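You operate a simulated robot arm through the tools that you are given. There is no shell and no other tool. Be economical: measure what you need, move in short steps, check, and stop when the job is done.

You are at the controls of a simulated two-armed robot. One attempt, no reset.

JOB
Take the cap off the teal drink bottle on the side table of the cart and lay it down there.
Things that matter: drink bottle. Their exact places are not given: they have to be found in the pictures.

The check looks at the end state, three seconds after you hand in, the way a careful person would. Anything else that was tipped, shoved, dropped, spilled or broken makes it a failure. A push-on lid holds only when it is set on centred and level and pressed home; a screw cap is set on level and turned clockwise until tight.

ROBOT AND FRAMES
Two 7-joint arms with two-finger parallel grippers on one trunk, on a base that drives. Base frame: it is fixed to the floor where the robot stands at the start and does not move with it; the origin is under the middle of the robot, x ahead of it, y to its left, z up; the surface under the hand at the start is at about z = 95. Units: cm, rad, N and s.
The left shoulder is at the start at [2, 17, 125.3], the right one opposite. With the tool pointing down near the work surface each hand reaches from about 22 to 68 cm from the robot's upright axis, wherever it stands, measured 20 degrees to its own side. Payload 3.8 kg a hand.
The tool frame of a hand sits at the grasp point between the pads (the TCP): z along the fingers, y along the line on which they close. The tips reach 3 cm beyond it. Largest opening 11 cm; finger width 2, thickness 1; the body of the gripper, 4.8 by 11.2 cm, starts 5.5 cm behind the TCP.
Orientation is that of the tool frame in the base frame, as a unit quaternion [x, y, z, w]. With the fingers straight down and closing along the base's y, the tool's x points along the base's -x, its y along +y and its z along -z.

CONTROLS
- The arms move only by the tool nudge_tool. It takes "left_steps", "right_steps" or both (then of equal length, played together; a hand with none holds still); each is one flat list of numbers, 7 for each row, row after row: the shift along the tool's x, y, z in cm, then the turn, a rotation vector about the tool's x, y, z in rad, then the gripper command, from -1 (fully open) to 1 (shut), values between in proportion. In form: [x, y, z, wx, wy, wz, gripper, x, y, z, wx, wy, wz, gripper, ...]. A call has 1 to 12 rows; each row shifts and turns the commanded pose from where the row before left it, along the tool's axes as they then stand. Each row takes 0.2 s and may step no farther than 5 cm and 0.15 rad from the row before; otherwise, or with a gripper value out of range, the whole call is refused. Where a pose cannot be reached the arm comes as near as it can. A force on the tool above 40 N (or 10 N above the force at the start of the call, whichever is more), or a blocked arm, ends the call early, and 0.2 s more pass. The fingers move at their own pace (about 7.2 cm/s each) and stop on an object; they squeeze with about 37 N. The grip force told is the motor's: it shows also when the fingers shut on nothing. Time passes only in rows, and 0.2 s behind the last, so rows that do not move let the fingers close. It gives the time, the measured TCP pose, the force on the tool (base axes), the opening and the grip force at its end, in the units of the frame above (readings bear some noise), with the torque about the TCP (base axes, N m) and any sound that the robot's microphone picked up, and new pictures: "views" is both (left out), scene, wrist or none (wrist: the cameras of the hands that moved).
- Cameras (640 x 400 px; columns grow to the right, rows downward): "scene" is now at [11.44, 0.27, 142.38]; the picture's right is [0.05, -1.00, 0.00], its down [-0.49, -0.02, -0.87] and it looks along [0.87, 0.04, -0.49] (base axes); focal length 214 px, centre (320, 200). "left" rides on the left gripper at [7.2, -1.7, -10.3] in its tool frame; the picture's right is [0.23, 0.97, 0.00], its down [-0.76, 0.18, -0.62] and it looks along [-0.61, 0.14, 0.78] (tool axes); focal length 222 px, centre (320, 200). "right" rides on the right gripper at [7.2, 1.7, -10.3] in its tool frame; the picture's right is [-0.23, 0.97, 0.00], its down [-0.76, -0.18, -0.62] and it looks along [-0.61, -0.14, 0.78] (tool axes); focal length 222 px, centre (320, 200).
- raise_lower(by): slides the trunk up (or, below 0, down) by that many cm; the arms and the scene camera ride with it, the base frame stays. It gives what a move gives, with no picture.
- steer(legs): drives the robot by 1 to 6 legs, each [ahead, turn to the left] in cm and rad, along the robot's own axes; the way and the turn of a leg run together, so that a leg with both is an arc; at most 150 cm and 3.142 rad a leg. The arms and the cameras ride along, it lands a little off, and it stops where it bumps. It gives what a move gives, and a new picture of the scene camera.
- pan_tilt(pan, tilt): turns the head with the scene camera to pan (to the left, within 1.396 rad either way) and tilt (down, from -0.506 to 1.204), counted from straight ahead of the robot. It gives what a move gives, and a new picture of the scene camera.
- probe_pixels(camera, pixels): for up to 12 pixels [column, row] of the newest picture of that camera ("zoom" is the newest enlarged one), the place [x, y, z] in the base frame of the surface seen there, good to about 0.3 cm, but the place of the scene camera against the robot may be out by one fixed shift of up to 1.8 cm in any direction. The clock stands still meanwhile.
- inspect(camera, box): a new picture of the part [left, top, right, bottom] of that camera's present view, enlarged. The clock stands still meanwhile.
- sign_off(): hands the job in; it is judged then, once.

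Work in short steps. Measure before you move; look again where a grasp or a placing could have gone wrong, and mend it. You have 80 turns and 260 pictures in all, those below and enlarged ones among them. Open the grippers and draw the arms clear of the work before you hand the job in, unless the task says otherwise; then end with one line.

The tools are called after "Request:" as a command line: name --argument value ..., lists and objects as JSON in quotes. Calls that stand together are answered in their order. nudge_tool: Moves the arms, as the interface text tells. Its arguments: {"type":"object","properties":{"left_steps":{"type":"array","items":{"type":"number"}},"right_steps":{"type":"array","items":{"type":"number"}},"views":{"type":"string","enum":["both","scene","wrist","none"]}},"required":[]} The other tools are called the same way: raise_lower (by) slides the trunk up or down; steer (legs) drives the base; pan_tilt (pan, tilt) turns the head that bears the scene camera; probe_pixels (camera, pixels) gives the place of the surface under pixels of a picture; inspect (camera, box) takes an enlarged picture of a part of a camera's view; sign_off () hands the job in.

At the start:

```text
time_s: 0.0
left_eef_pos: [30.96, 17.69, 134.33]
left_orientation: [0.001, 1.0, 0.001, 0.0]
left_contact_force: [0.3, 0.0, 0.7]
left_torque: [0.02, -0.02, -0.01]
left_gripper_width: 10.99
left_finger_force: 0.0
right_eef_pos: [32.67, -14.39, 131.68]
right_orientation: [0.001, 1.0, 0.001, 0.0]
right_contact_force: [0.1, 0.8, -0.2]
right_torque: [0.03, -0.01, -0.03]
right_gripper_width: 11.0
right_finger_force: 0.1
trunk travel left (down, up): [-35.0, 22.0]
robot x, y, heading: [-0.1, 0.23, 0.005]
head pan, tilt: [0.049, 0.508]
```

scene: 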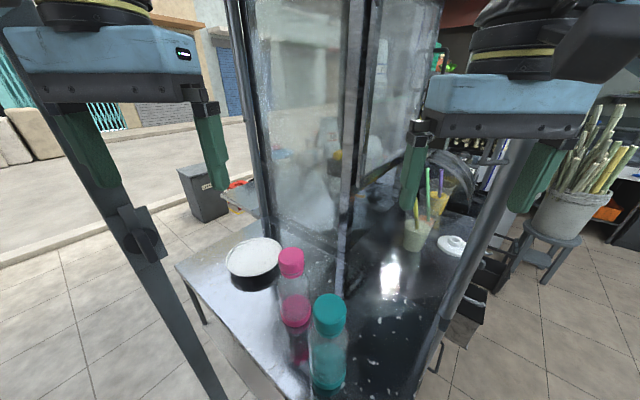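
right: 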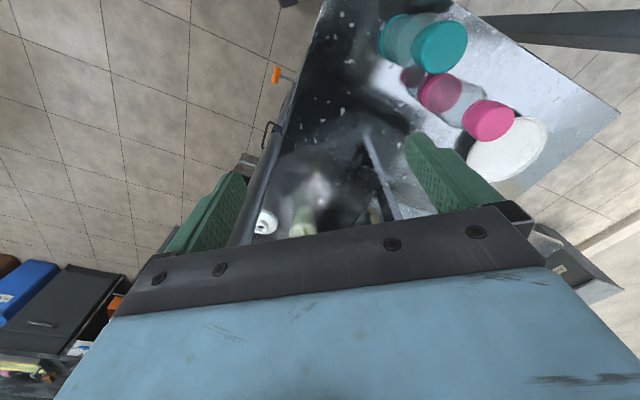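
left: 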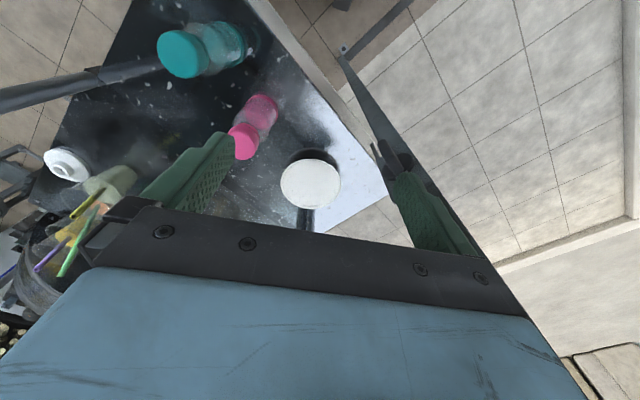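

The teal bottle is at scene (330,340), its cap top near (330,308). I probe the cap, the bottle, the table and its neighbours, and enlarge the picture.

Request:
probe_pixels --camera "scene" --pixels '[[330, 305], [330, 328], [315, 318], [345, 318], [328, 385], [292, 255], [296, 305], [255, 255], [380, 360], [375, 330], [300, 275], [285, 380]]'

Request:
probe_pixels --camera "left" --pixels '[[180, 52], [205, 45], [235, 50], [240, 140], [265, 105], [310, 180], [250, 80], [120, 150]]'

Request:
probe_pixels --camera "right" --pixels '[[442, 48], [425, 50], [395, 35], [490, 120], [440, 93], [330, 60]]'

Request:
inspect --camera "scene" --box '[220, 220, 460, 400]'

```text
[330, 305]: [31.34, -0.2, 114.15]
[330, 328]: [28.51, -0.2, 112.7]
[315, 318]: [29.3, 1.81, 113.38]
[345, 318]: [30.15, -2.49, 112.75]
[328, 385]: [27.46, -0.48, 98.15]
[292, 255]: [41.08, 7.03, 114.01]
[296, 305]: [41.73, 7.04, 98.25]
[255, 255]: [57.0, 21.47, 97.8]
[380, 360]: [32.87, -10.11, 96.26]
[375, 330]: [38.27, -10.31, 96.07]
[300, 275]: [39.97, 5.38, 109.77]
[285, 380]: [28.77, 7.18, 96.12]
```

```text
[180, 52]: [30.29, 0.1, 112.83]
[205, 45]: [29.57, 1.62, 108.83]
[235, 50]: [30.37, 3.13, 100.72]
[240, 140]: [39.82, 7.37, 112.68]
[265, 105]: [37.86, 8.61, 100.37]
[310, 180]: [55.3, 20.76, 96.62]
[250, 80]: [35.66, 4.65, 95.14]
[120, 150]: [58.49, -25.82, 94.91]
```

```text
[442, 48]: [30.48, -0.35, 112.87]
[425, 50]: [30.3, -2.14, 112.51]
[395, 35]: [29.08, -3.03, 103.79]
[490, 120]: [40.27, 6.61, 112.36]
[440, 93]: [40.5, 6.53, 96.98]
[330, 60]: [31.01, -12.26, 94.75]
```

```text
2.22 times, centred on (340, 310) of scene
```

zoom: 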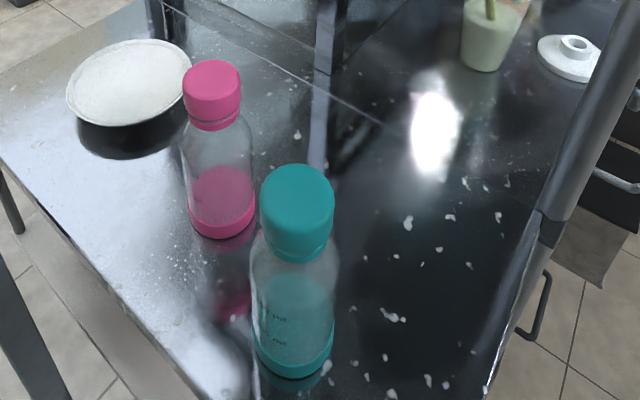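

Cap axis is about (30.3, -0.3) with its top at z≈112.9 and the table at 95. Before planning the two-handed grasp I check the posts around the work area.

Request:
probe_pixels --camera "scene" --pixels '[[60, 120], [150, 260], [205, 385], [520, 160], [480, 250], [430, 365], [240, 60], [360, 80], [345, 220], [430, 60], [270, 180], [140, 235]]'

Request:
probe_pixels --camera "left" --pixels '[[360, 90], [380, 160], [370, 30], [50, 95], [130, 72], [300, 40], [330, 110], [20, 105]]'

Request:
probe_pixels --camera "right" --pixels '[[520, 25], [600, 45], [255, 190], [275, 130], [385, 185], [320, 20], [500, 20]]'

Request:
pan_tilt --pan 0.0 --tilt 0.95

```text
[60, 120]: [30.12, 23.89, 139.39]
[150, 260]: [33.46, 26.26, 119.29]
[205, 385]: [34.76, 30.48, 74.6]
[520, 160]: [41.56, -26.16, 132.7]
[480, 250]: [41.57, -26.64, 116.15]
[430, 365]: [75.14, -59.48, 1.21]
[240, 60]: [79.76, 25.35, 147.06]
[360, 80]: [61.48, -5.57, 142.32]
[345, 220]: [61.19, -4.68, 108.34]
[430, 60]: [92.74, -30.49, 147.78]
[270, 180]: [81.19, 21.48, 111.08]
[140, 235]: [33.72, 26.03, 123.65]
```

```text
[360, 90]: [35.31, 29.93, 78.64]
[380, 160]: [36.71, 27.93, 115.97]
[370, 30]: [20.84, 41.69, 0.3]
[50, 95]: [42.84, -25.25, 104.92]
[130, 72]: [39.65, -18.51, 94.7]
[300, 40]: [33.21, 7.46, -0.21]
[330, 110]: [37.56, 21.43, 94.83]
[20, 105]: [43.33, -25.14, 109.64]
```

```text
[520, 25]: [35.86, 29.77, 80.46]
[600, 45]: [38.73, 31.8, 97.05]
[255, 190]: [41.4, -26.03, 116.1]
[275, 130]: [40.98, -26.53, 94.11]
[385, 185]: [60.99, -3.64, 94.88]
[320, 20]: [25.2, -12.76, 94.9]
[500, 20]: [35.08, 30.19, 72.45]
```

```text
time_s: 0.9
left_eef_pos: [30.95, 17.84, 134.28]
left_orientation: [0.0, 1.0, -0.001, -0.001]
left_contact_force: [-0.3, 0.4, -0.8]
left_torque: [0.01, -0.01, 0.03]
left_gripper_width: 11.01
left_finger_force: 0.0
right_eef_pos: [32.72, -14.37, 131.45]
right_orientation: [0.001, 1.0, 0.0, 0.0]
right_contact_force: [0.0, -0.2, 0.3]
right_torque: [-0.01, 0.0, -0.02]
right_gripper_width: 11.0
right_finger_force: 0.0
trunk travel left (down, up): [-35.0, 22.0]
robot x, y, heading: [-0.11, -0.0, -0.0]
head pan, tilt: [0.0, 0.949]
```

scene: 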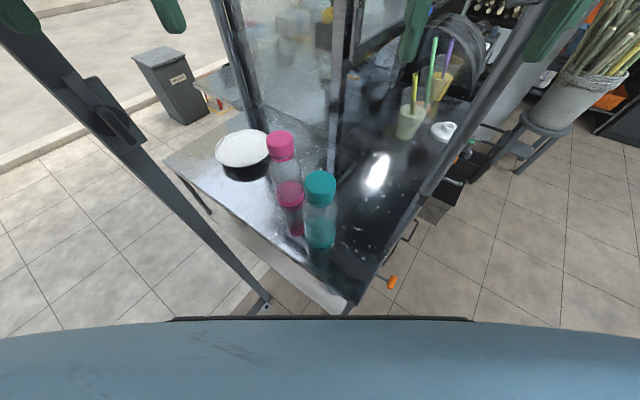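

The left post (about (30–34, 24–26)) is very close to the left gripper. I shift the left hand inward first, then back up to get room for a two-handed job.

Request:
nudge_tool --left_steps '[0, -3, 0, 0, 0, 0, -1, 0, -3, 0, 0, 0, 0, -1]' --views "none"

Request:
steer --legs '[[-12, 0]]'

```text
time_s: 1.5
left_eef_pos: [30.96, 11.81, 134.3]
left_orientation: [0.0, 1.0, 0.0, 0.0]
left_contact_force: [0.4, 0.1, -0.2]
left_torque: [-0.01, 0.0, -0.01]
left_gripper_width: 10.99
left_finger_force: 0.0
right_eef_pos: [32.59, -14.38, 131.5]
right_orientation: [0.001, 1.0, 0.0, 0.0]
right_contact_force: [0.7, 0.4, -0.7]
right_torque: [0.0, 0.0, -0.02]
right_gripper_width: 11.0
right_finger_force: 0.2
trunk travel left (down, up): [-35.0, 22.0]
robot x, y, heading: [0.06, 0.04, 0.0]
head pan, tilt: [0.0, 0.949]
```

```text
time_s: 2.7
left_eef_pos: [19.1, 11.8, 134.32]
left_orientation: [0.0, 1.0, 0.0, 0.0]
left_contact_force: [-0.1, -0.2, 0.0]
left_torque: [0.01, -0.02, -0.01]
left_gripper_width: 11.01
left_finger_force: 0.0
right_eef_pos: [20.79, -14.29, 131.42]
right_orientation: [0.0, 1.0, 0.0, 0.0]
right_contact_force: [0.3, -0.3, -1.2]
right_torque: [0.01, -0.01, 0.0]
right_gripper_width: 10.99
right_finger_force: 0.1
trunk travel left (down, up): [-35.0, 22.0]
robot x, y, heading: [-11.88, -0.31, -0.003]
head pan, tilt: [0.0, 0.949]
```

scene: 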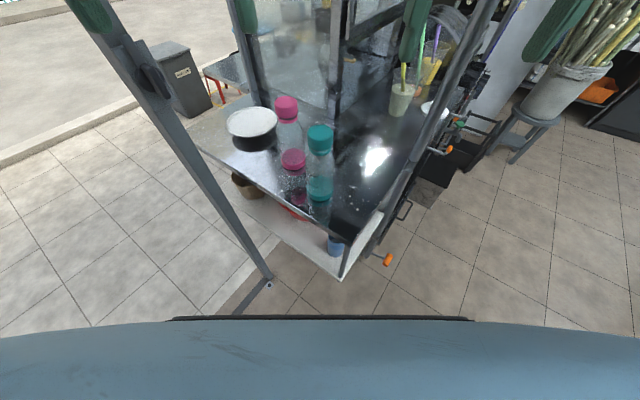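

Both hands are clear. I turn the right hand at its present height: 43° yaw to the left, then fingers tipped forward to about 33° below horizontal, ready to hold the bottle body from the front right.

Request:
nudge_tool --right_steps '[0, 0, 0, 0, 0, -0.15, -1, 0, 0, 0, 0, 0, -0.15, -1, 0, 0, 0, 0, 0, -0.15, -1, 0, 0, 0, 0, 0, -0.15, -1, 0, 0, 0, 0, 0, -0.15, -1, 0, 0, 0, 0, -0.1414, 0, -1, 0, 0, 0, 0, -0.1414, 0, -1, 0, 0, 0, 0, -0.1414, 0, -1, 0, 0, 0, 0, -0.1414, 0, -1, 0, 0, 0, 0, -0.1414, 0, -1, 0, 0, 0, 0, -0.1414, 0, -1, 0, 0, 0, 0, -0.1414, 0, -1]' --views "both"

```text
time_s: 5.3
left_eef_pos: [18.93, 11.84, 134.36]
left_orientation: [0.0, 1.0, 0.001, 0.0]
left_contact_force: [-0.2, -0.1, -0.5]
left_torque: [-0.04, 0.0, -0.02]
left_gripper_width: 10.99
left_finger_force: 0.0
right_eef_pos: [20.69, -14.46, 131.52]
right_orientation: [-0.322, 0.818, 0.175, 0.444]
right_contact_force: [-0.2, -0.3, 0.1]
right_torque: [0.01, 0.02, -0.01]
right_gripper_width: 10.99
right_finger_force: 0.0
trunk travel left (down, up): [-35.0, 22.0]
robot x, y, heading: [-12.19, 0.24, 0.002]
head pan, tilt: [0.0, 0.949]
```

scene: 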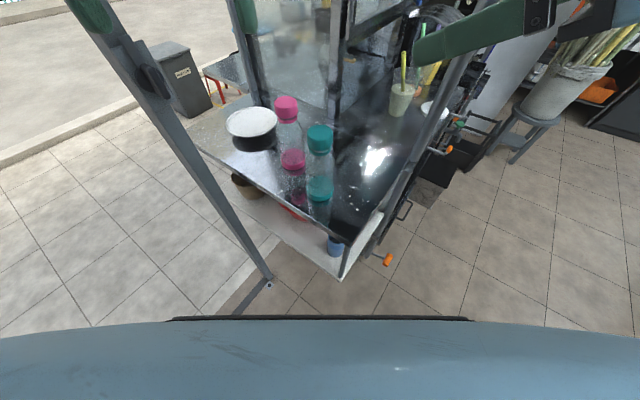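
right: 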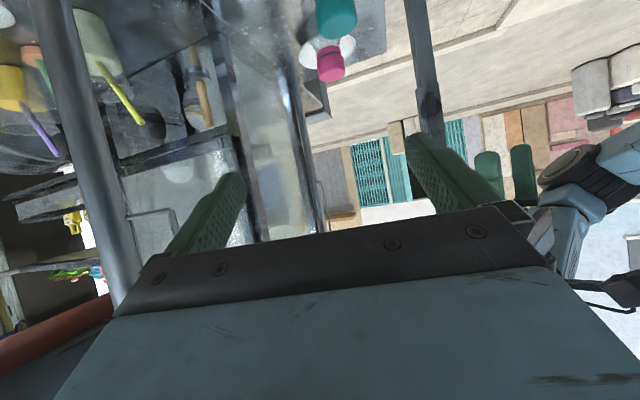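

Orientation is as wanted. I lower the right hand to z≈101.5 about 15 cm short of the bottle, off the table corner.

Request:
nudge_tool --right_steps '[3.49, 0.545, 2.48, 0, 0, 0, -1, 3.49, 0.545, 2.48, 0, 0, 0, -1, 3.49, 0.545, 2.48, 0, 0, 0, -1, 3.49, 0.545, 2.48, 0, 0, 0, -1, 3.49, 0.545, 2.48, 0, 0, 0, -1, 3.49, 0.545, 2.48, 0, 0, 0, -1, 3.49, 0.545, 2.48, 0, 0, 0, -1, 0, 0, 0, 0, 0, 0, -1]' --views "both"

```text
time_s: 7.1
left_eef_pos: [19.23, 11.76, 134.34]
left_orientation: [0.0, 1.0, -0.001, 0.001]
left_contact_force: [-0.3, -0.7, -0.2]
left_torque: [0.06, 0.05, 0.0]
left_gripper_width: 11.01
left_finger_force: 0.0
right_eef_pos: [25.85, -10.85, 104.4]
right_orientation: [-0.322, 0.819, 0.173, 0.442]
right_contact_force: [0.4, 0.0, 0.1]
right_torque: [0.01, -0.02, 0.02]
right_gripper_width: 11.01
right_finger_force: 0.1
right hand out of reach, approached as far as the arm can: row 1, 2, 3, 4
trunk travel left (down, up): [-35.0, 22.0]
robot x, y, heading: [-11.89, -0.19, 0.003]
head pan, tilt: [0.0, 0.949]
```

scene: 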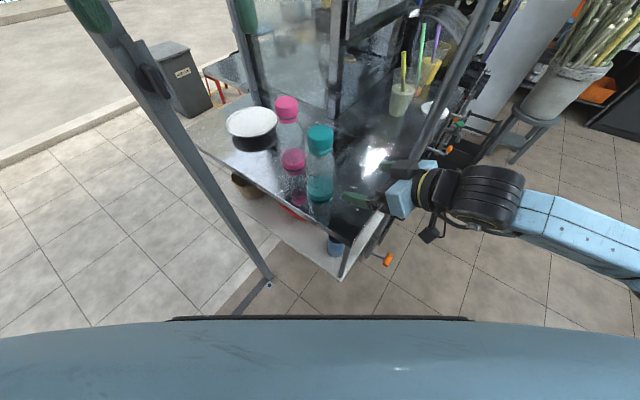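
right: 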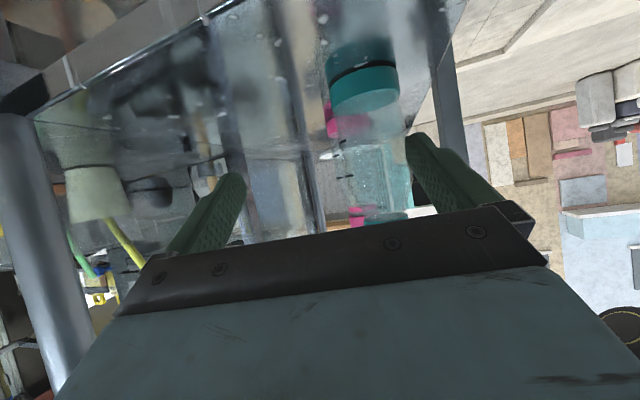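

The pose behind was out of reach, so the hand sits at (25.9, -10.9, 104.4); the bottle is 10.4 cm ahead and 4.7 cm to the tool's +y. I shift sideways with a small advance to line up, still short of the bottle.

Request:
nudge_tool --right_steps '[0.08, 1.57, 1.0, 0, 0, 0, -1, 0.08, 1.57, 1.65, 0, 0, 0, -1, 0.08, 1.57, 2.0, 0, 0, 0, -1, 0, 0, 0, 0, 0, 0, -1]' --views "both"

```text
time_s: 8.1
left_eef_pos: [19.02, 11.8, 134.25]
left_orientation: [-0.001, 1.0, 0.0, 0.0]
left_contact_force: [-0.4, -0.8, -0.6]
left_torque: [0.0, 0.02, 0.0]
left_gripper_width: 10.99
left_finger_force: 0.0
right_eef_pos: [25.48, -4.75, 101.56]
right_orientation: [-0.322, 0.819, 0.175, 0.442]
right_contact_force: [-0.1, 0.8, -0.7]
right_torque: [0.0, -0.02, 0.0]
right_gripper_width: 11.0
right_finger_force: 0.0
trunk travel left (down, up): [-35.0, 22.0]
robot x, y, heading: [-11.91, 0.03, -0.001]
head pan, tilt: [0.0, 0.949]
```

scene: 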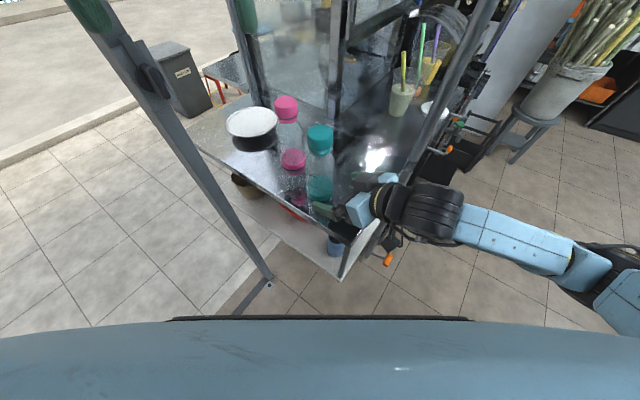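
right: 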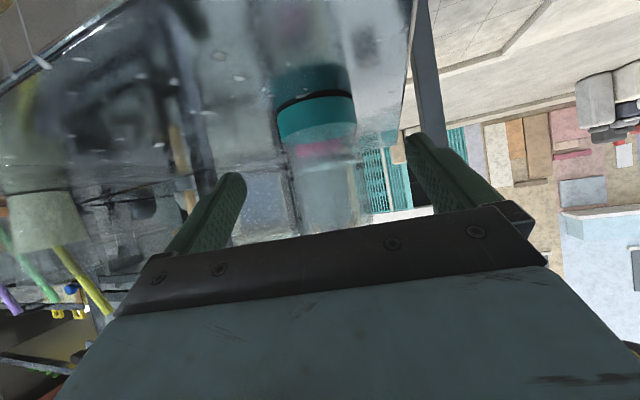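

The bottle now lies between the fingers (base band at (315,120)). I check its place from this camera before advancing.

Request:
probe_pixels --camera "right" --pixels '[[282, 122], [316, 122], [352, 122], [335, 190], [295, 170], [355, 180], [316, 92]]'

```text
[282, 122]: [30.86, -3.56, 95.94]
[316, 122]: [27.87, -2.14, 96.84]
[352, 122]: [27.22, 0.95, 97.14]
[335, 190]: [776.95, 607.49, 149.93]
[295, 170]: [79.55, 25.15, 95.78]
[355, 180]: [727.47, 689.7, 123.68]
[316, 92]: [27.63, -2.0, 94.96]
```

Bottle axis ≈ (30.1, -0.4): centred laterally, 6.5 cm ahead. I advance 6 cm horizontally and leave the fingers open for a check.

Request:
nudge_tool --right_steps '[-1.09, 0, 1.68, 0, 0, 0, -1, -1.09, 0, 1.68, 0, 0, 0, -1, -1.09, 0, 1.68, 0, 0, 0, -1, 0, 0, 0, 0, 0, 0, -1]' --views "both"

Request:
inspect --camera "scene" --box '[260, 90, 420, 250]'

```text
time_s: 9.1
left_eef_pos: [19.11, 11.83, 134.29]
left_orientation: [0.0, 1.0, 0.0, 0.001]
left_contact_force: [0.0, -0.2, -0.6]
left_torque: [0.01, 0.02, 0.0]
left_gripper_width: 11.01
left_finger_force: 0.0
right_eef_pos: [29.76, -0.77, 101.67]
right_orientation: [-0.322, 0.819, 0.174, 0.442]
right_contact_force: [0.1, 0.1, -0.1]
right_torque: [0.06, 0.01, -0.02]
right_gripper_width: 10.97
right_finger_force: 0.1
trunk travel left (down, up): [-35.0, 22.0]
robot x, y, heading: [-11.95, -0.0, -0.001]
head pan, tilt: [0.0, 0.949]
```

scene: 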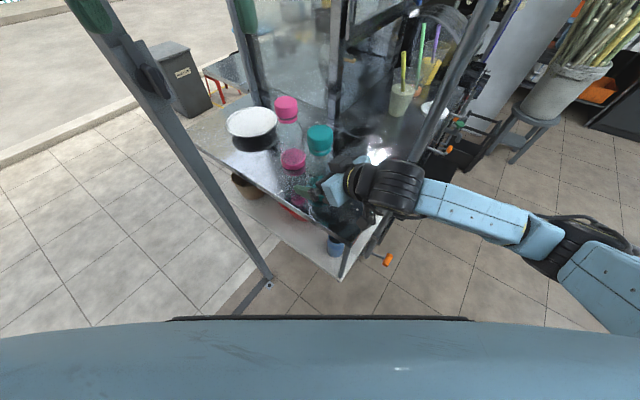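
right: 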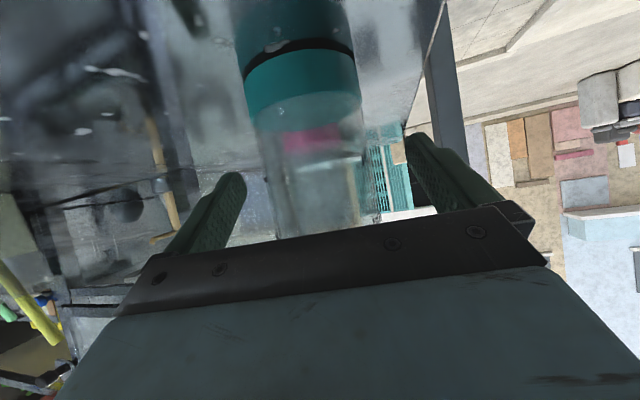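

```text
2.50 times, centred on (340, 170) of scene
```

zoom: 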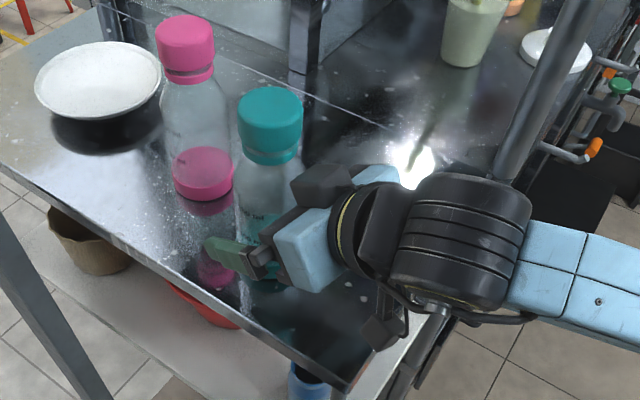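

The fingers straddle the bottle with no contact. I close the right gripper on the body.

Request:
nudge_tool --right_steps '[0, 0, 0, 0, 0, 0, 0.0, 0, 0, 0, 0, 0, 0, 0.3, 0, 0, 0, 0, 0, 0, 1, 0, 0, 0, 0, 0, 0, 1, 0, 0, 0, 0, 0, 0, 1]' --views "both"

Request:
inspect --camera "scene" --box '[260, 90, 420, 250]'

Request:
probe_pixels --camera "scene" --pixels '[[320, 132], [310, 140], [330, 140], [320, 148], [292, 103], [318, 126]]'

```text
time_s: 10.3
left_eef_pos: [19.14, 11.75, 134.34]
left_orientation: [0.0, 1.0, 0.0, -0.001]
left_contact_force: [-0.3, 0.3, -0.1]
left_torque: [-0.02, -0.01, 0.0]
left_gripper_width: 11.01
left_finger_force: 0.1
right_eef_pos: [29.72, -0.85, 101.72]
right_orientation: [-0.321, 0.82, 0.173, 0.442]
right_contact_force: [1.2, 0.5, 1.0]
right_torque: [-0.02, -0.01, 0.0]
right_gripper_width: 6.48
right_finger_force: 37.2
trunk travel left (down, up): [-35.0, 22.0]
robot x, y, heading: [-11.78, 0.23, 0.003]
head pan, tilt: [0.0, 0.949]
```

scene: 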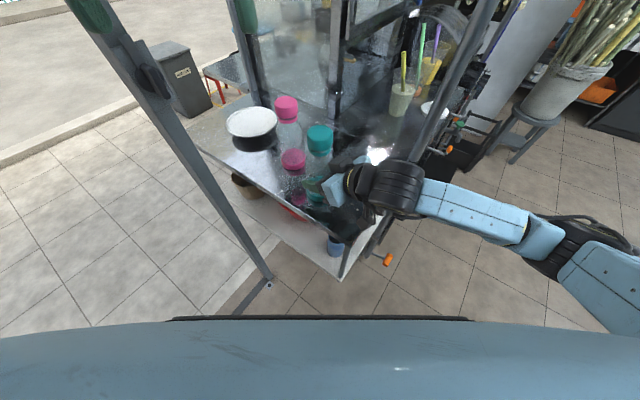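
right: 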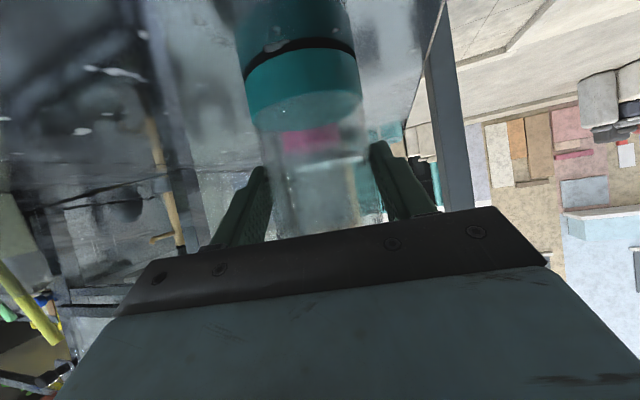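

```text
2.50 times, centred on (340, 170) of scene
```

zoom: 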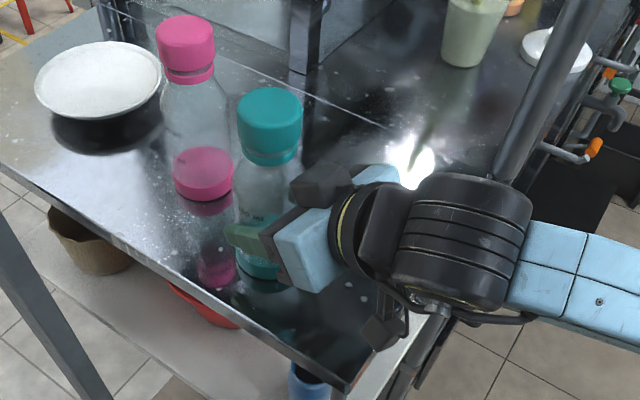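

```text
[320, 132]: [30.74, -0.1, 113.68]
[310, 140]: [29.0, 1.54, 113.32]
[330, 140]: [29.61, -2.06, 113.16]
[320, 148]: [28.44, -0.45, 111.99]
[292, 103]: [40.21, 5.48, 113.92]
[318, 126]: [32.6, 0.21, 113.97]
```

The bottle is held (6.5 cm, 37 N). Cap axis stays ≈ (30.2, -0.35), top at ≈113. I bring the left hand over the cap, fingers half open, and pre-turn it 1.2 rad clockwise so the unscrewing has range.

Request:
nudge_tool --left_steps '[-2.78, -3.04, 1.5, 0, 0, 0, -0.36, -2.78, -3.04, 1.5, 0, 0, 0, -0.36, -2.78, -3.04, 1.5, 0, 0, 0, -0.36, -2.78, -3.04, 1.5, 0, 0, 0, -0.36, 0, 0, 0, 0, 0, 0.15, -0.36, 0, 0, 0, 0, 0, 0.15, -0.36, 0, 0, 0, 0, 0, 0.15, -0.36, 0, 0, 0, 0, 0, 0.15, -0.36, 0, 0, 0, 0, 0, 0.15, -0.36, 0, 0, 0, 0, 0, 0.15, -0.36, 0, 0, 0, 0, 0, 0.15, -0.36, 0, 0, 0, 0, 0, 0.15, -0.36]' --views "both"

```text
time_s: 12.9
left_eef_pos: [30.21, -0.32, 128.28]
left_orientation: [0.565, 0.825, 0.0, 0.0]
left_contact_force: [0.3, 0.2, 0.1]
left_torque: [0.01, -0.02, -0.01]
left_gripper_width: 7.51
left_finger_force: 0.1
right_eef_pos: [29.84, -0.82, 101.61]
right_orientation: [-0.322, 0.819, 0.174, 0.442]
right_contact_force: [-0.6, 1.6, 2.9]
right_torque: [0.05, -0.06, -0.01]
right_gripper_width: 6.47
right_finger_force: 37.1
trunk travel left (down, up): [-35.0, 22.0]
robot x, y, heading: [-11.75, -0.04, -0.002]
head pan, tilt: [0.0, 0.949]
```

scene: 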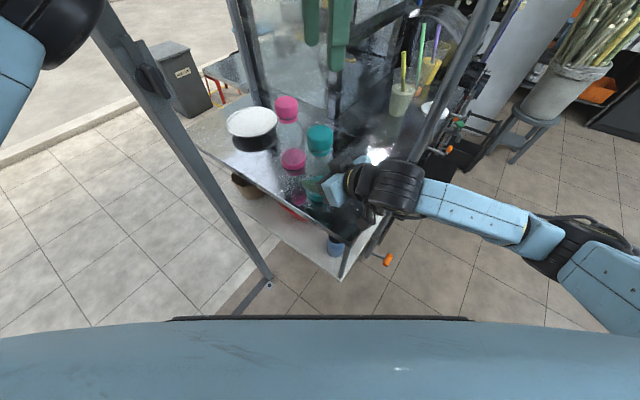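
left: 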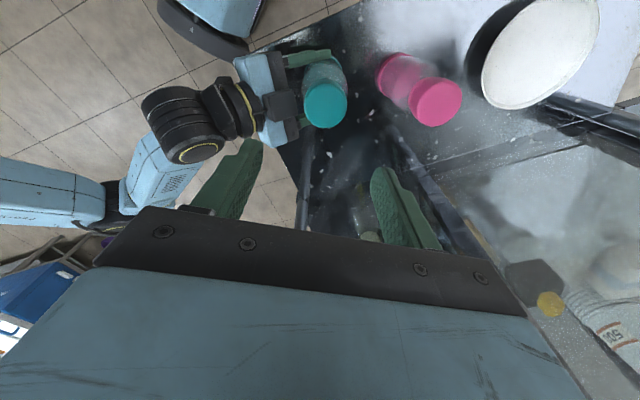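

The cap shows at left-camera (326,103). I probe it for the fine offset.

Request:
probe_pixels --camera "left" --pixels '[[326, 103], [306, 104], [346, 104], [326, 84], [326, 124], [435, 100]]'

Request:
inspect --camera "left" --box '[240, 20, 400, 150]'

Request:
pan_tilt --pan 0.6 --tilt 0.3

```text
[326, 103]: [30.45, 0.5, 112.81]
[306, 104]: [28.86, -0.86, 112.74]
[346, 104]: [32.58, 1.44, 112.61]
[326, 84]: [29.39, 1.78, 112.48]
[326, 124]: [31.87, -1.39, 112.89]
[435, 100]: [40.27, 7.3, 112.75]
```

```text
3.08 times, centred on (320, 85) of left
```

zoom: 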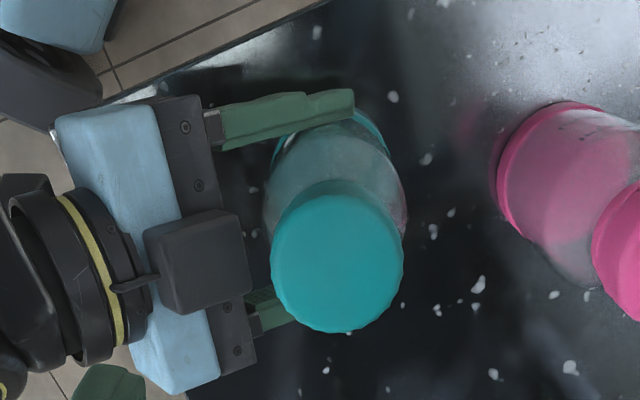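

```text
time_s: 14.0
left_eef_pos: [30.14, -0.4, 128.22]
left_orientation: [0.563, 0.826, 0.001, 0.0]
left_contact_force: [-0.3, 0.8, -0.7]
left_torque: [-0.02, 0.0, 0.01]
left_gripper_width: 7.49
left_finger_force: 0.1
right_eef_pos: [29.79, -0.67, 101.59]
right_orientation: [-0.322, 0.819, 0.174, 0.442]
right_contact_force: [0.2, 0.8, 0.7]
right_torque: [0.01, -0.02, 0.01]
right_gripper_width: 6.44
right_finger_force: 37.0
trunk travel left (down, up): [-35.0, 22.0]
robot x, y, heading: [-11.84, 0.01, -0.001]
head pan, tilt: [0.6, 0.3]
```

scene: 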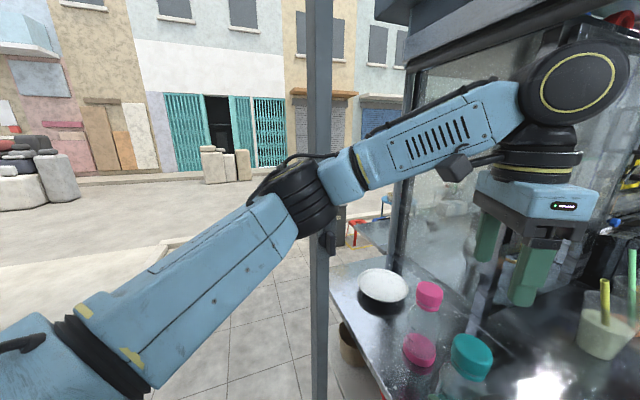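

The left elbow is near the post, and a dark box sits atop the right gripper near the cap. I measure both.

Request:
probe_pixels --camera "scene" --pixels '[[320, 120], [320, 300], [300, 195], [330, 185], [345, 175], [320, 250], [400, 130]]'

Request:
probe_pixels --camera "zoom" --pixels '[[340, 260], [395, 325]]'

Request:
probe_pixels --camera "left" --pixels '[[284, 106], [292, 92], [280, 95], [270, 108], [262, 70]]'

```text
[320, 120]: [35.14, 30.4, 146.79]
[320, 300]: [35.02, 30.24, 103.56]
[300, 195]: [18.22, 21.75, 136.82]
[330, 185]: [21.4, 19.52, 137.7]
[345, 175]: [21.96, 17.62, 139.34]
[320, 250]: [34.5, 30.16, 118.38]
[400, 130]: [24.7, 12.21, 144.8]
```

```text
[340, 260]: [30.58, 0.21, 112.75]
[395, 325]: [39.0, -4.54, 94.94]
```

```text
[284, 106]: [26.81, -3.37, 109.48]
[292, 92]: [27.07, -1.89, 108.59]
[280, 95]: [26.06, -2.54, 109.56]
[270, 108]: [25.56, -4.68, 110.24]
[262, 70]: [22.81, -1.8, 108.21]
```

The post clears the elbow by about 10 cm; the box top is z≈110, so I keep the left tips above 110.5. I correct by (0.35, 0.5) and lower to TCP z≈113.7, overlapping the cap by about 2 cm.

Request:
nudge_tool --left_steps '[0.34, 0.51, 3.6, 0, 0, 0, -0.36, 0, 0, 3.6, 0, 0, 0, -0.36, 0, 0, 3.6, 0, 0, 0, -0.36, 0, 0, 3.7, 0, 0, 0, -0.36, 0, 0, 0, 0, 0, 0, -0.36]' --views "both"

Request:
pan_tilt --pan 0.1 --tilt 0.7

Request:
inspect --camera "scene" --box '[240, 80, 440, 260]'

```text
time_s: 15.2
left_eef_pos: [30.6, 0.03, 113.7]
left_orientation: [0.564, 0.826, 0.0, 0.0]
left_contact_force: [-0.4, 0.4, -0.6]
left_torque: [-0.03, 0.03, 0.0]
left_gripper_width: 7.5
left_finger_force: 0.1
right_eef_pos: [29.79, -0.83, 101.75]
right_orientation: [-0.322, 0.819, 0.174, 0.442]
right_contact_force: [-0.5, 0.1, 1.8]
right_torque: [0.03, -0.05, -0.02]
right_gripper_width: 6.49
right_finger_force: 37.4
trunk travel left (down, up): [-35.0, 22.0]
robot x, y, heading: [-11.95, 0.14, -0.001]
head pan, tilt: [0.6, 0.3]
```

scene: 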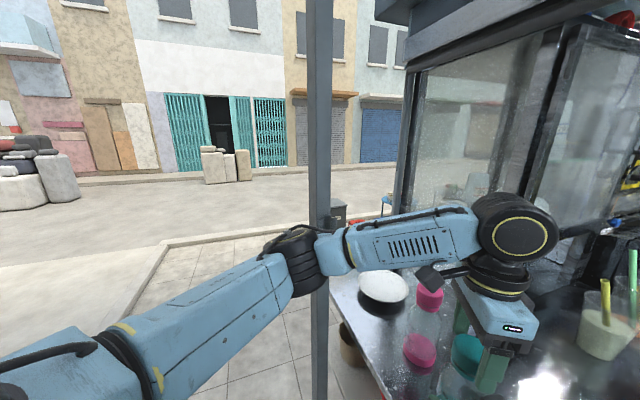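
left: 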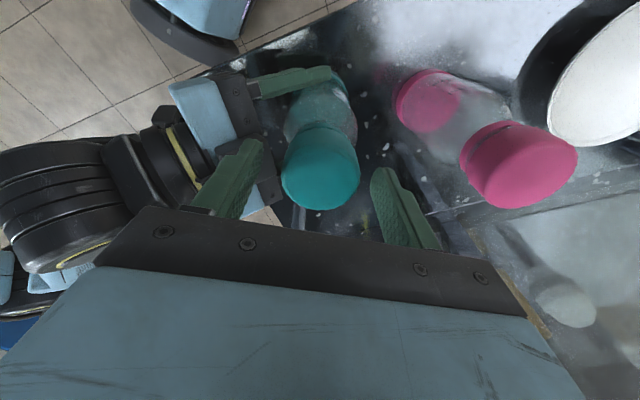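

```text
time_s: 16.1
left_eef_pos: [30.53, 0.16, 113.73]
left_orientation: [0.564, 0.825, -0.001, 0.0]
left_contact_force: [0.1, -0.3, -0.8]
left_torque: [-0.04, -0.02, 0.0]
left_gripper_width: 7.5
left_finger_force: 0.1
right_eef_pos: [29.8, -0.78, 101.71]
right_orientation: [-0.322, 0.819, 0.173, 0.442]
right_contact_force: [0.8, -0.4, 1.7]
right_torque: [-0.02, -0.07, -0.01]
right_gripper_width: 6.46
right_finger_force: 37.1
trunk travel left (down, up): [-35.0, 22.0]
robot x, y, heading: [-11.78, 0.42, -0.002]
head pan, tilt: [0.099, 0.7]
```

scene: 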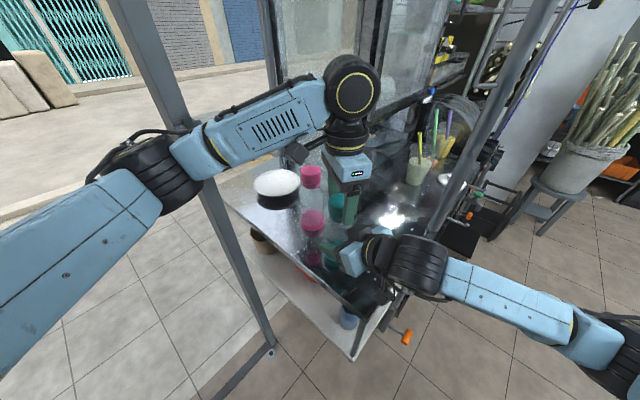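

```text
2.22 times, centred on (340, 170) of scene
```

zoom: 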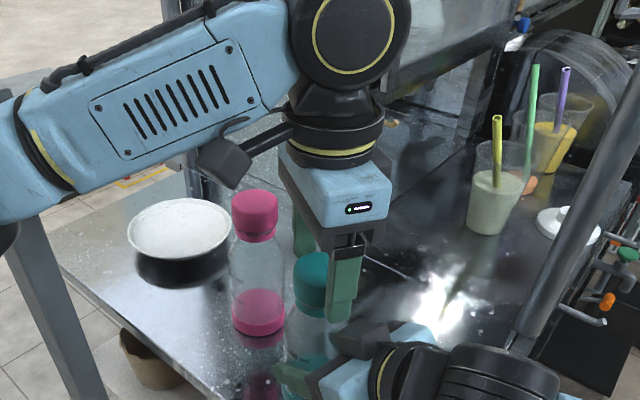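

The cap sits between the fingertips in the left view. I verify the centre once more before closing.

Request:
probe_pixels --camera "left" --pixels '[[322, 180], [285, 180], [357, 180], [322, 155], [322, 205]]'

Request:
inspect --camera "left" --box '[220, 90, 420, 215]'

```text
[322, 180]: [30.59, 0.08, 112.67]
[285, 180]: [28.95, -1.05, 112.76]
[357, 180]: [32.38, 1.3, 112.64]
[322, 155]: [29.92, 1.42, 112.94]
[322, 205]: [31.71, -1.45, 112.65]
```

```text
3.20 times, centred on (320, 152) of left
```

zoom: 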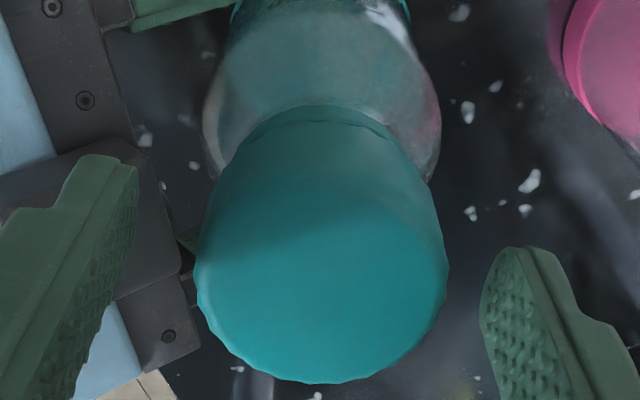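

The cap centre is (30.6, 0.1), right at the TCP. I close the left gripper on the cap.

Request:
nudge_tool --left_steps '[0, 0, 0, 0, 0, 0, 0.1, 0, 0, 0, 0, 0, 0, 1, 0, 0, 0, 0, 0, 0, 1, 0, 0, 0, 0, 0, 0, 1]' --views "wrist"

```text
time_s: 17.1
left_eef_pos: [30.6, 0.07, 113.74]
left_orientation: [0.564, 0.826, 0.0, 0.0]
left_contact_force: [0.7, -0.1, -0.5]
left_torque: [0.01, -0.03, 0.01]
left_gripper_width: 4.54
left_finger_force: 36.6
right_eef_pos: [29.81, -0.86, 101.72]
right_orientation: [-0.322, 0.819, 0.173, 0.442]
right_contact_force: [-0.1, 0.3, 2.1]
right_torque: [-0.02, -0.05, -0.02]
right_gripper_width: 6.45
right_finger_force: 37.1
trunk travel left (down, up): [-35.0, 22.0]
robot x, y, heading: [-11.46, 0.12, -0.001]
head pan, tilt: [0.099, 0.7]
heard: snap
```

left: 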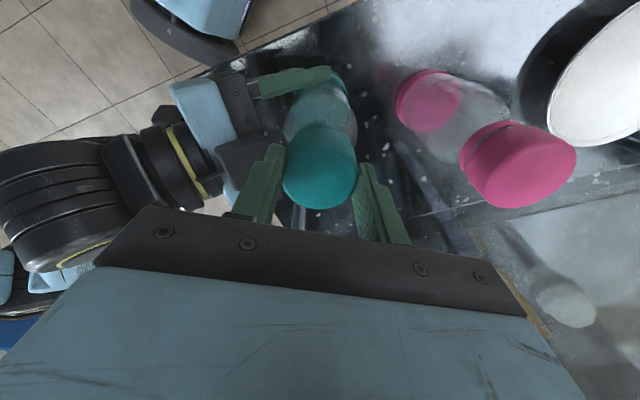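

Cap gripped (4.5 cm); a "snap" was heard, perhaps just the contact. I try a small counter-clockwise turn and read the torque.

Request:
nudge_tool --left_steps '[0, 0, 0, 0, 0, -0.1, 1, 0, 0, 0, 0, 0, -0.1, 1, 0, 0, 0, 0, 0, -0.1, 1]' --views "wrist"

```text
time_s: 17.9
left_eef_pos: [30.57, 0.1, 113.71]
left_orientation: [0.433, 0.901, 0.0, 0.0]
left_contact_force: [0.1, 0.7, 0.0]
left_torque: [-0.04, -0.02, 0.0]
left_gripper_width: 4.51
left_finger_force: 36.1
right_eef_pos: [29.64, -0.74, 101.81]
right_orientation: [-0.322, 0.819, 0.174, 0.442]
right_contact_force: [-0.4, 0.7, 2.5]
right_torque: [0.0, 0.0, 0.02]
right_gripper_width: 6.47
right_finger_force: 37.2
trunk travel left (down, up): [-35.0, 22.0]
robot x, y, heading: [-12.22, 0.13, 0.004]
head pan, tilt: [0.099, 0.7]
```

left: 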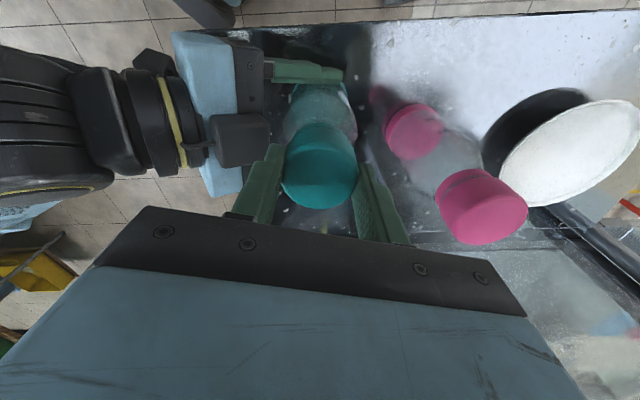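

It turns freely with the grip, no reaction torque. I continue counter-clockwise, with a slight rise for the thread.

Request:
nudge_tool --left_steps '[0, 0, -0.01, 0, 0, -0.15, 1, 0, 0, -0.01, 0, 0, -0.15, 1, 0, 0, -0.01, 0, 0, -0.15, 1, 0, 0, -0.01, 0, 0, -0.15, 1, 0, 0, -0.01, 0, 0, -0.15, 1, 0, 0, -0.01, 0, 0, -0.15, 1, 0, 0, -0.01, 0, 0, -0.15, 1, 0, 0, -0.01, 0, 0, -0.15, 1]' --views "both"

Request:
inspect --camera "scene" --box '[270, 120, 410, 260]'

```text
time_s: 19.7
left_eef_pos: [30.51, 0.18, 113.84]
left_orientation: [-0.151, 0.989, 0.0, 0.001]
left_contact_force: [0.2, -0.8, -0.2]
left_torque: [0.01, 0.04, 0.02]
left_gripper_width: 4.53
left_finger_force: 36.8
right_eef_pos: [29.8, -0.67, 101.65]
right_orientation: [-0.323, 0.819, 0.174, 0.441]
right_contact_force: [-0.7, -0.3, 1.9]
right_torque: [-0.04, -0.01, -0.02]
right_gripper_width: 6.45
right_finger_force: 37.0
trunk travel left (down, up): [-35.0, 22.0]
robot x, y, heading: [-12.05, -0.05, 0.003]
head pan, tilt: [0.099, 0.7]
```

scene: 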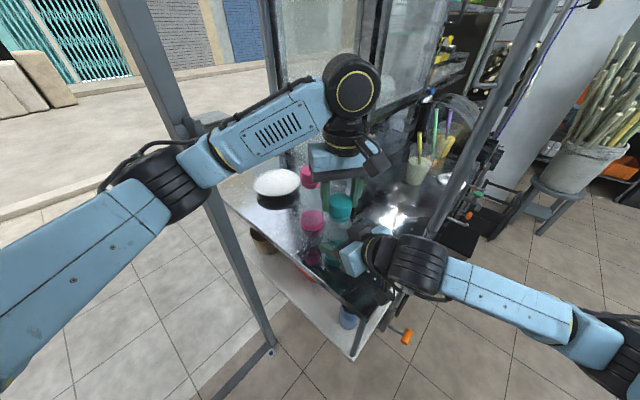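
left: 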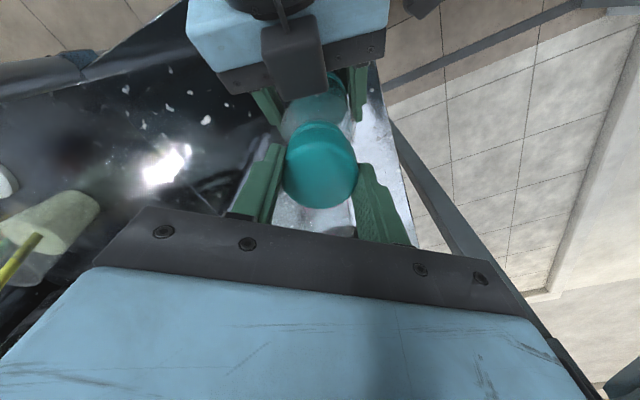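

```text
2.86 times, centred on (340, 190) of scene
```

zoom: 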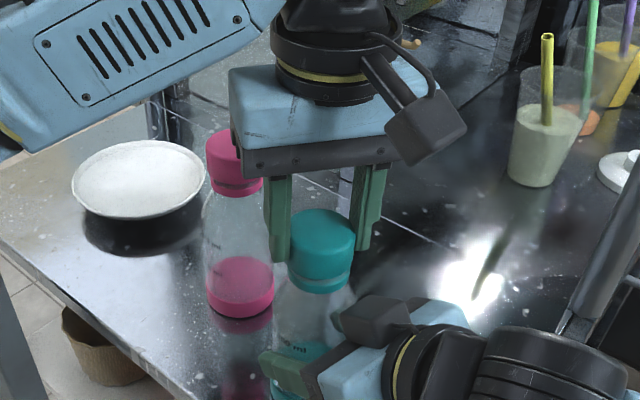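

Turned 1.5 rad with no torque. I test with a gentle lift to see whether the cap is loose.

Request:
nudge_tool --left_steps '[0, 0, -0.2, 0, 0, 0, 1, 0, 0, -0.2, 0, 0, 0, 1]' --views "wrist"

Request:
inspect --camera "scene" --box '[300, 170, 380, 250]'

```text
time_s: 20.3
left_eef_pos: [30.52, 0.2, 114.29]
left_orientation: [-0.15, 0.989, 0.001, 0.0]
left_contact_force: [0.1, -0.4, -0.4]
left_torque: [-0.02, 0.03, 0.02]
left_gripper_width: 4.52
left_finger_force: 37.1
right_eef_pos: [29.73, -0.74, 101.72]
right_orientation: [-0.322, 0.819, 0.174, 0.442]
right_contact_force: [-0.5, 0.1, 1.6]
right_torque: [-0.02, -0.03, -0.02]
right_gripper_width: 6.47
right_finger_force: 37.0
trunk travel left (down, up): [-35.0, 22.0]
robot x, y, heading: [-11.79, -0.44, 0.003]
head pan, tilt: [0.099, 0.7]
```

left: 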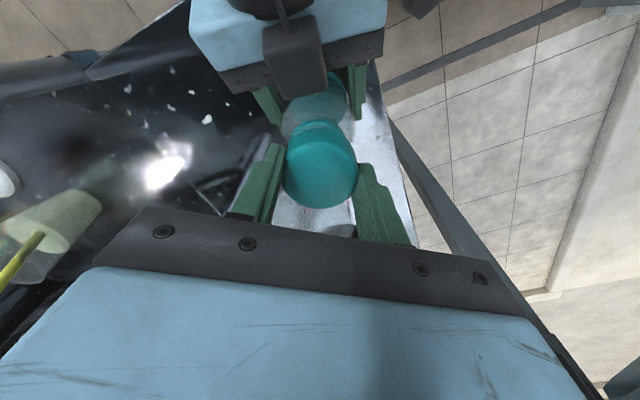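

```text
5.00 times, centred on (340, 210) of scene
```

zoom: 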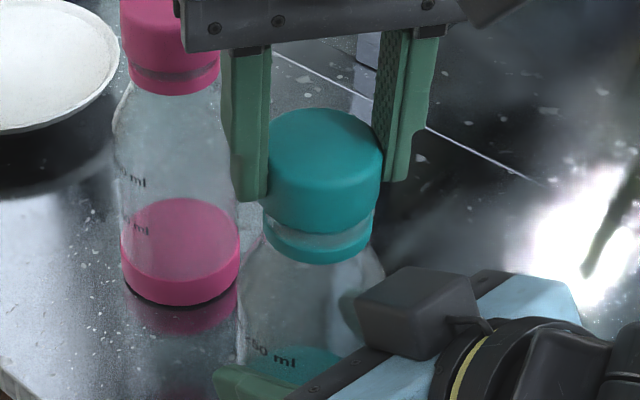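

The gap between cap and neck ring is opening with no force: the cap is free. I lift it straight up.

Request:
nudge_tool --left_steps '[0, 0, -0.5, 0, 0, 0, 1, 0, 0, -1, 0, 0, 0, 1, 0, 0, -2, 0, 0, 0, 1, 0, 0, -3, 0, 0, 0, 1, 0, 0, -3, 0, 0, 0, 1]' --views "both"

Request:
inspect --camera "scene" --box '[280, 130, 400, 250]'

```text
time_s: 21.5
left_eef_pos: [30.55, 0.11, 123.72]
left_orientation: [-0.15, 0.989, 0.0, 0.0]
left_contact_force: [0.4, -0.1, 0.6]
left_torque: [-0.05, -0.01, 0.03]
left_gripper_width: 4.5
left_finger_force: 36.9
right_eef_pos: [29.64, -0.73, 101.56]
right_orientation: [-0.322, 0.819, 0.173, 0.442]
right_contact_force: [-0.2, -1.2, 2.3]
right_torque: [-0.02, 0.02, 0.02]
right_gripper_width: 6.43
right_finger_force: 37.2
trunk travel left (down, up): [-35.0, 22.0]
robot x, y, heading: [-11.84, -0.35, -0.001]
head pan, tilt: [0.099, 0.7]
```

scene: 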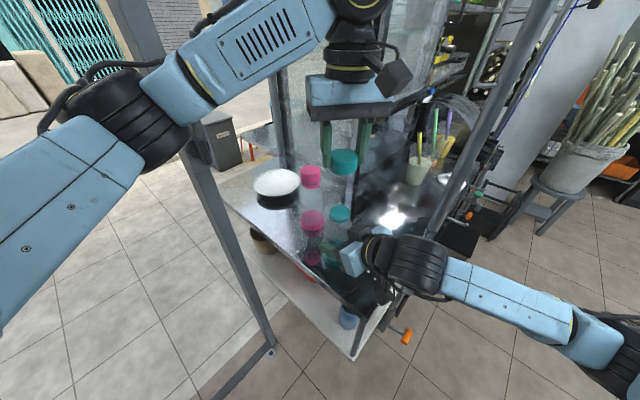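
left: 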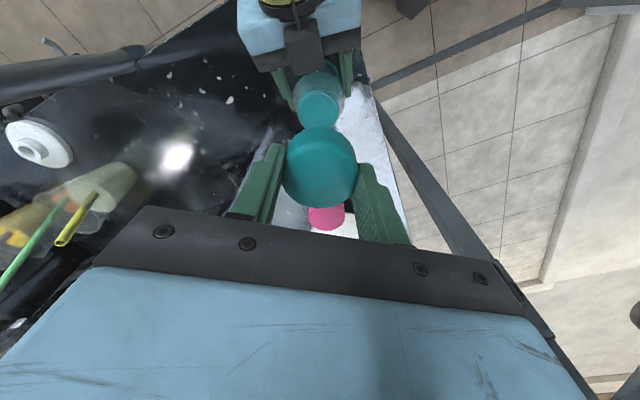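

```text
3.33 times, centred on (340, 190) of scene
```

zoom: 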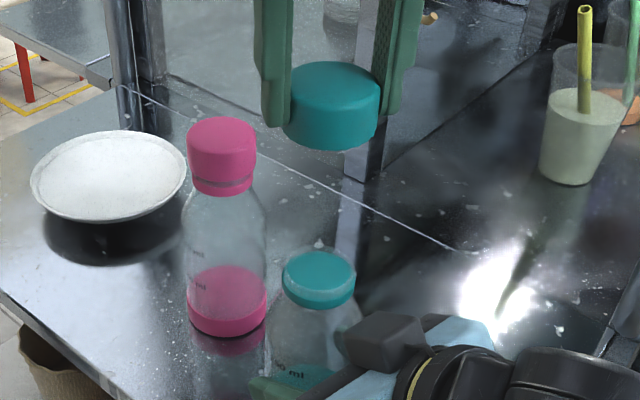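

The cap is off and held; the open bottle stands in the right hand. I measure candidate free table spots and the seam behind.

Request:
probe_pixels --camera "zoom" --pixels '[[400, 290], [420, 250], [380, 210], [300, 160], [400, 225], [460, 247], [370, 170], [430, 300], [560, 330], [330, 148], [330, 105], [520, 260]]'

Request:
probe_pixels --camera "left" --pixels '[[318, 108], [250, 130], [200, 130], [150, 120], [318, 170]]'

```text
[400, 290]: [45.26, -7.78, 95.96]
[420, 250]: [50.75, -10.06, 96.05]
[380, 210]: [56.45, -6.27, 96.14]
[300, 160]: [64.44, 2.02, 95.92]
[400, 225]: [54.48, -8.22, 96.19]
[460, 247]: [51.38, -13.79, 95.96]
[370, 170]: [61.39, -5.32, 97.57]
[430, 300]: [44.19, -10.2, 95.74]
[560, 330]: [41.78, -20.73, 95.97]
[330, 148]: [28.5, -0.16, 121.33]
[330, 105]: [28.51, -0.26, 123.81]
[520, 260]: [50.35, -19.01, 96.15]
```

```text
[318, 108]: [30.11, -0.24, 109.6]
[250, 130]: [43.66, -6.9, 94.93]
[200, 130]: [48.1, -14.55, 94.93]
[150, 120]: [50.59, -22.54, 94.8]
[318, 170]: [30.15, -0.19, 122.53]
```

Spot (42, -7.5) is bare table. I carry the cap there at height, then lower to TCP z≈101, short of touching (expected contact ≈98.3).

Request:
nudge_tool --left_steps '[-2.89, -3.55, 0, 0, 0, 0, 1, -2.89, -3.55, 0, 0, 0, 0, 1, -2.89, -3.55, 0, 0, 0, 0, 1, 0, 0, 4.5, 0, 0, 0, 1, 0, 0, 4.5, 0, 0, 0, 1, 0, 0, 4.5, 0, 0, 0, 1, 0, 0, 4.5, 0, 0, 0, 1, 0, 0, 3.5, 0, 0, 0, 1, 0, 0, 1, 0, 0, 0, 1]' --views "both"

Request:
inspect --camera "scene" --box '[290, 130, 430, 250]'

```text
time_s: 23.5
left_eef_pos: [40.91, -6.78, 101.11]
left_orientation: [-0.149, 0.989, 0.0, 0.0]
left_contact_force: [-0.6, 0.3, 0.8]
left_torque: [0.0, -0.03, -0.04]
left_gripper_width: 4.52
left_finger_force: 37.1
left hand out of reach, approached as far as the arm can: row 3
right_eef_pos: [29.76, -0.72, 101.6]
right_orientation: [-0.322, 0.819, 0.174, 0.442]
right_contact_force: [-0.2, -0.9, 1.0]
right_torque: [0.01, -0.04, 0.01]
right_gripper_width: 6.47
right_finger_force: 36.8
trunk travel left (down, up): [-35.0, 22.0]
robot x, y, heading: [-11.72, -0.28, -0.001]
head pan, tilt: [0.099, 0.7]
```

scene: 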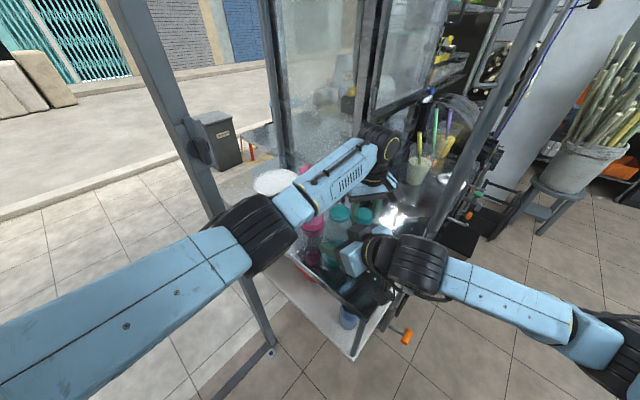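
left: 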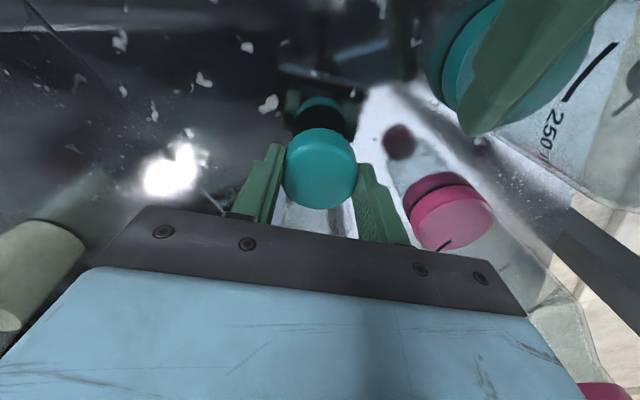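

```text
3.33 times, centred on (360, 190) of scene
```

zoom: 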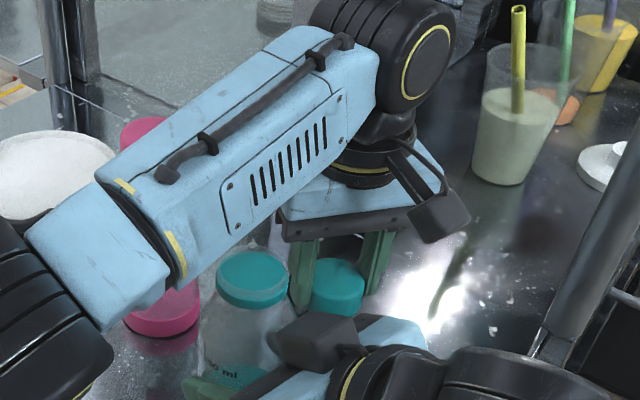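

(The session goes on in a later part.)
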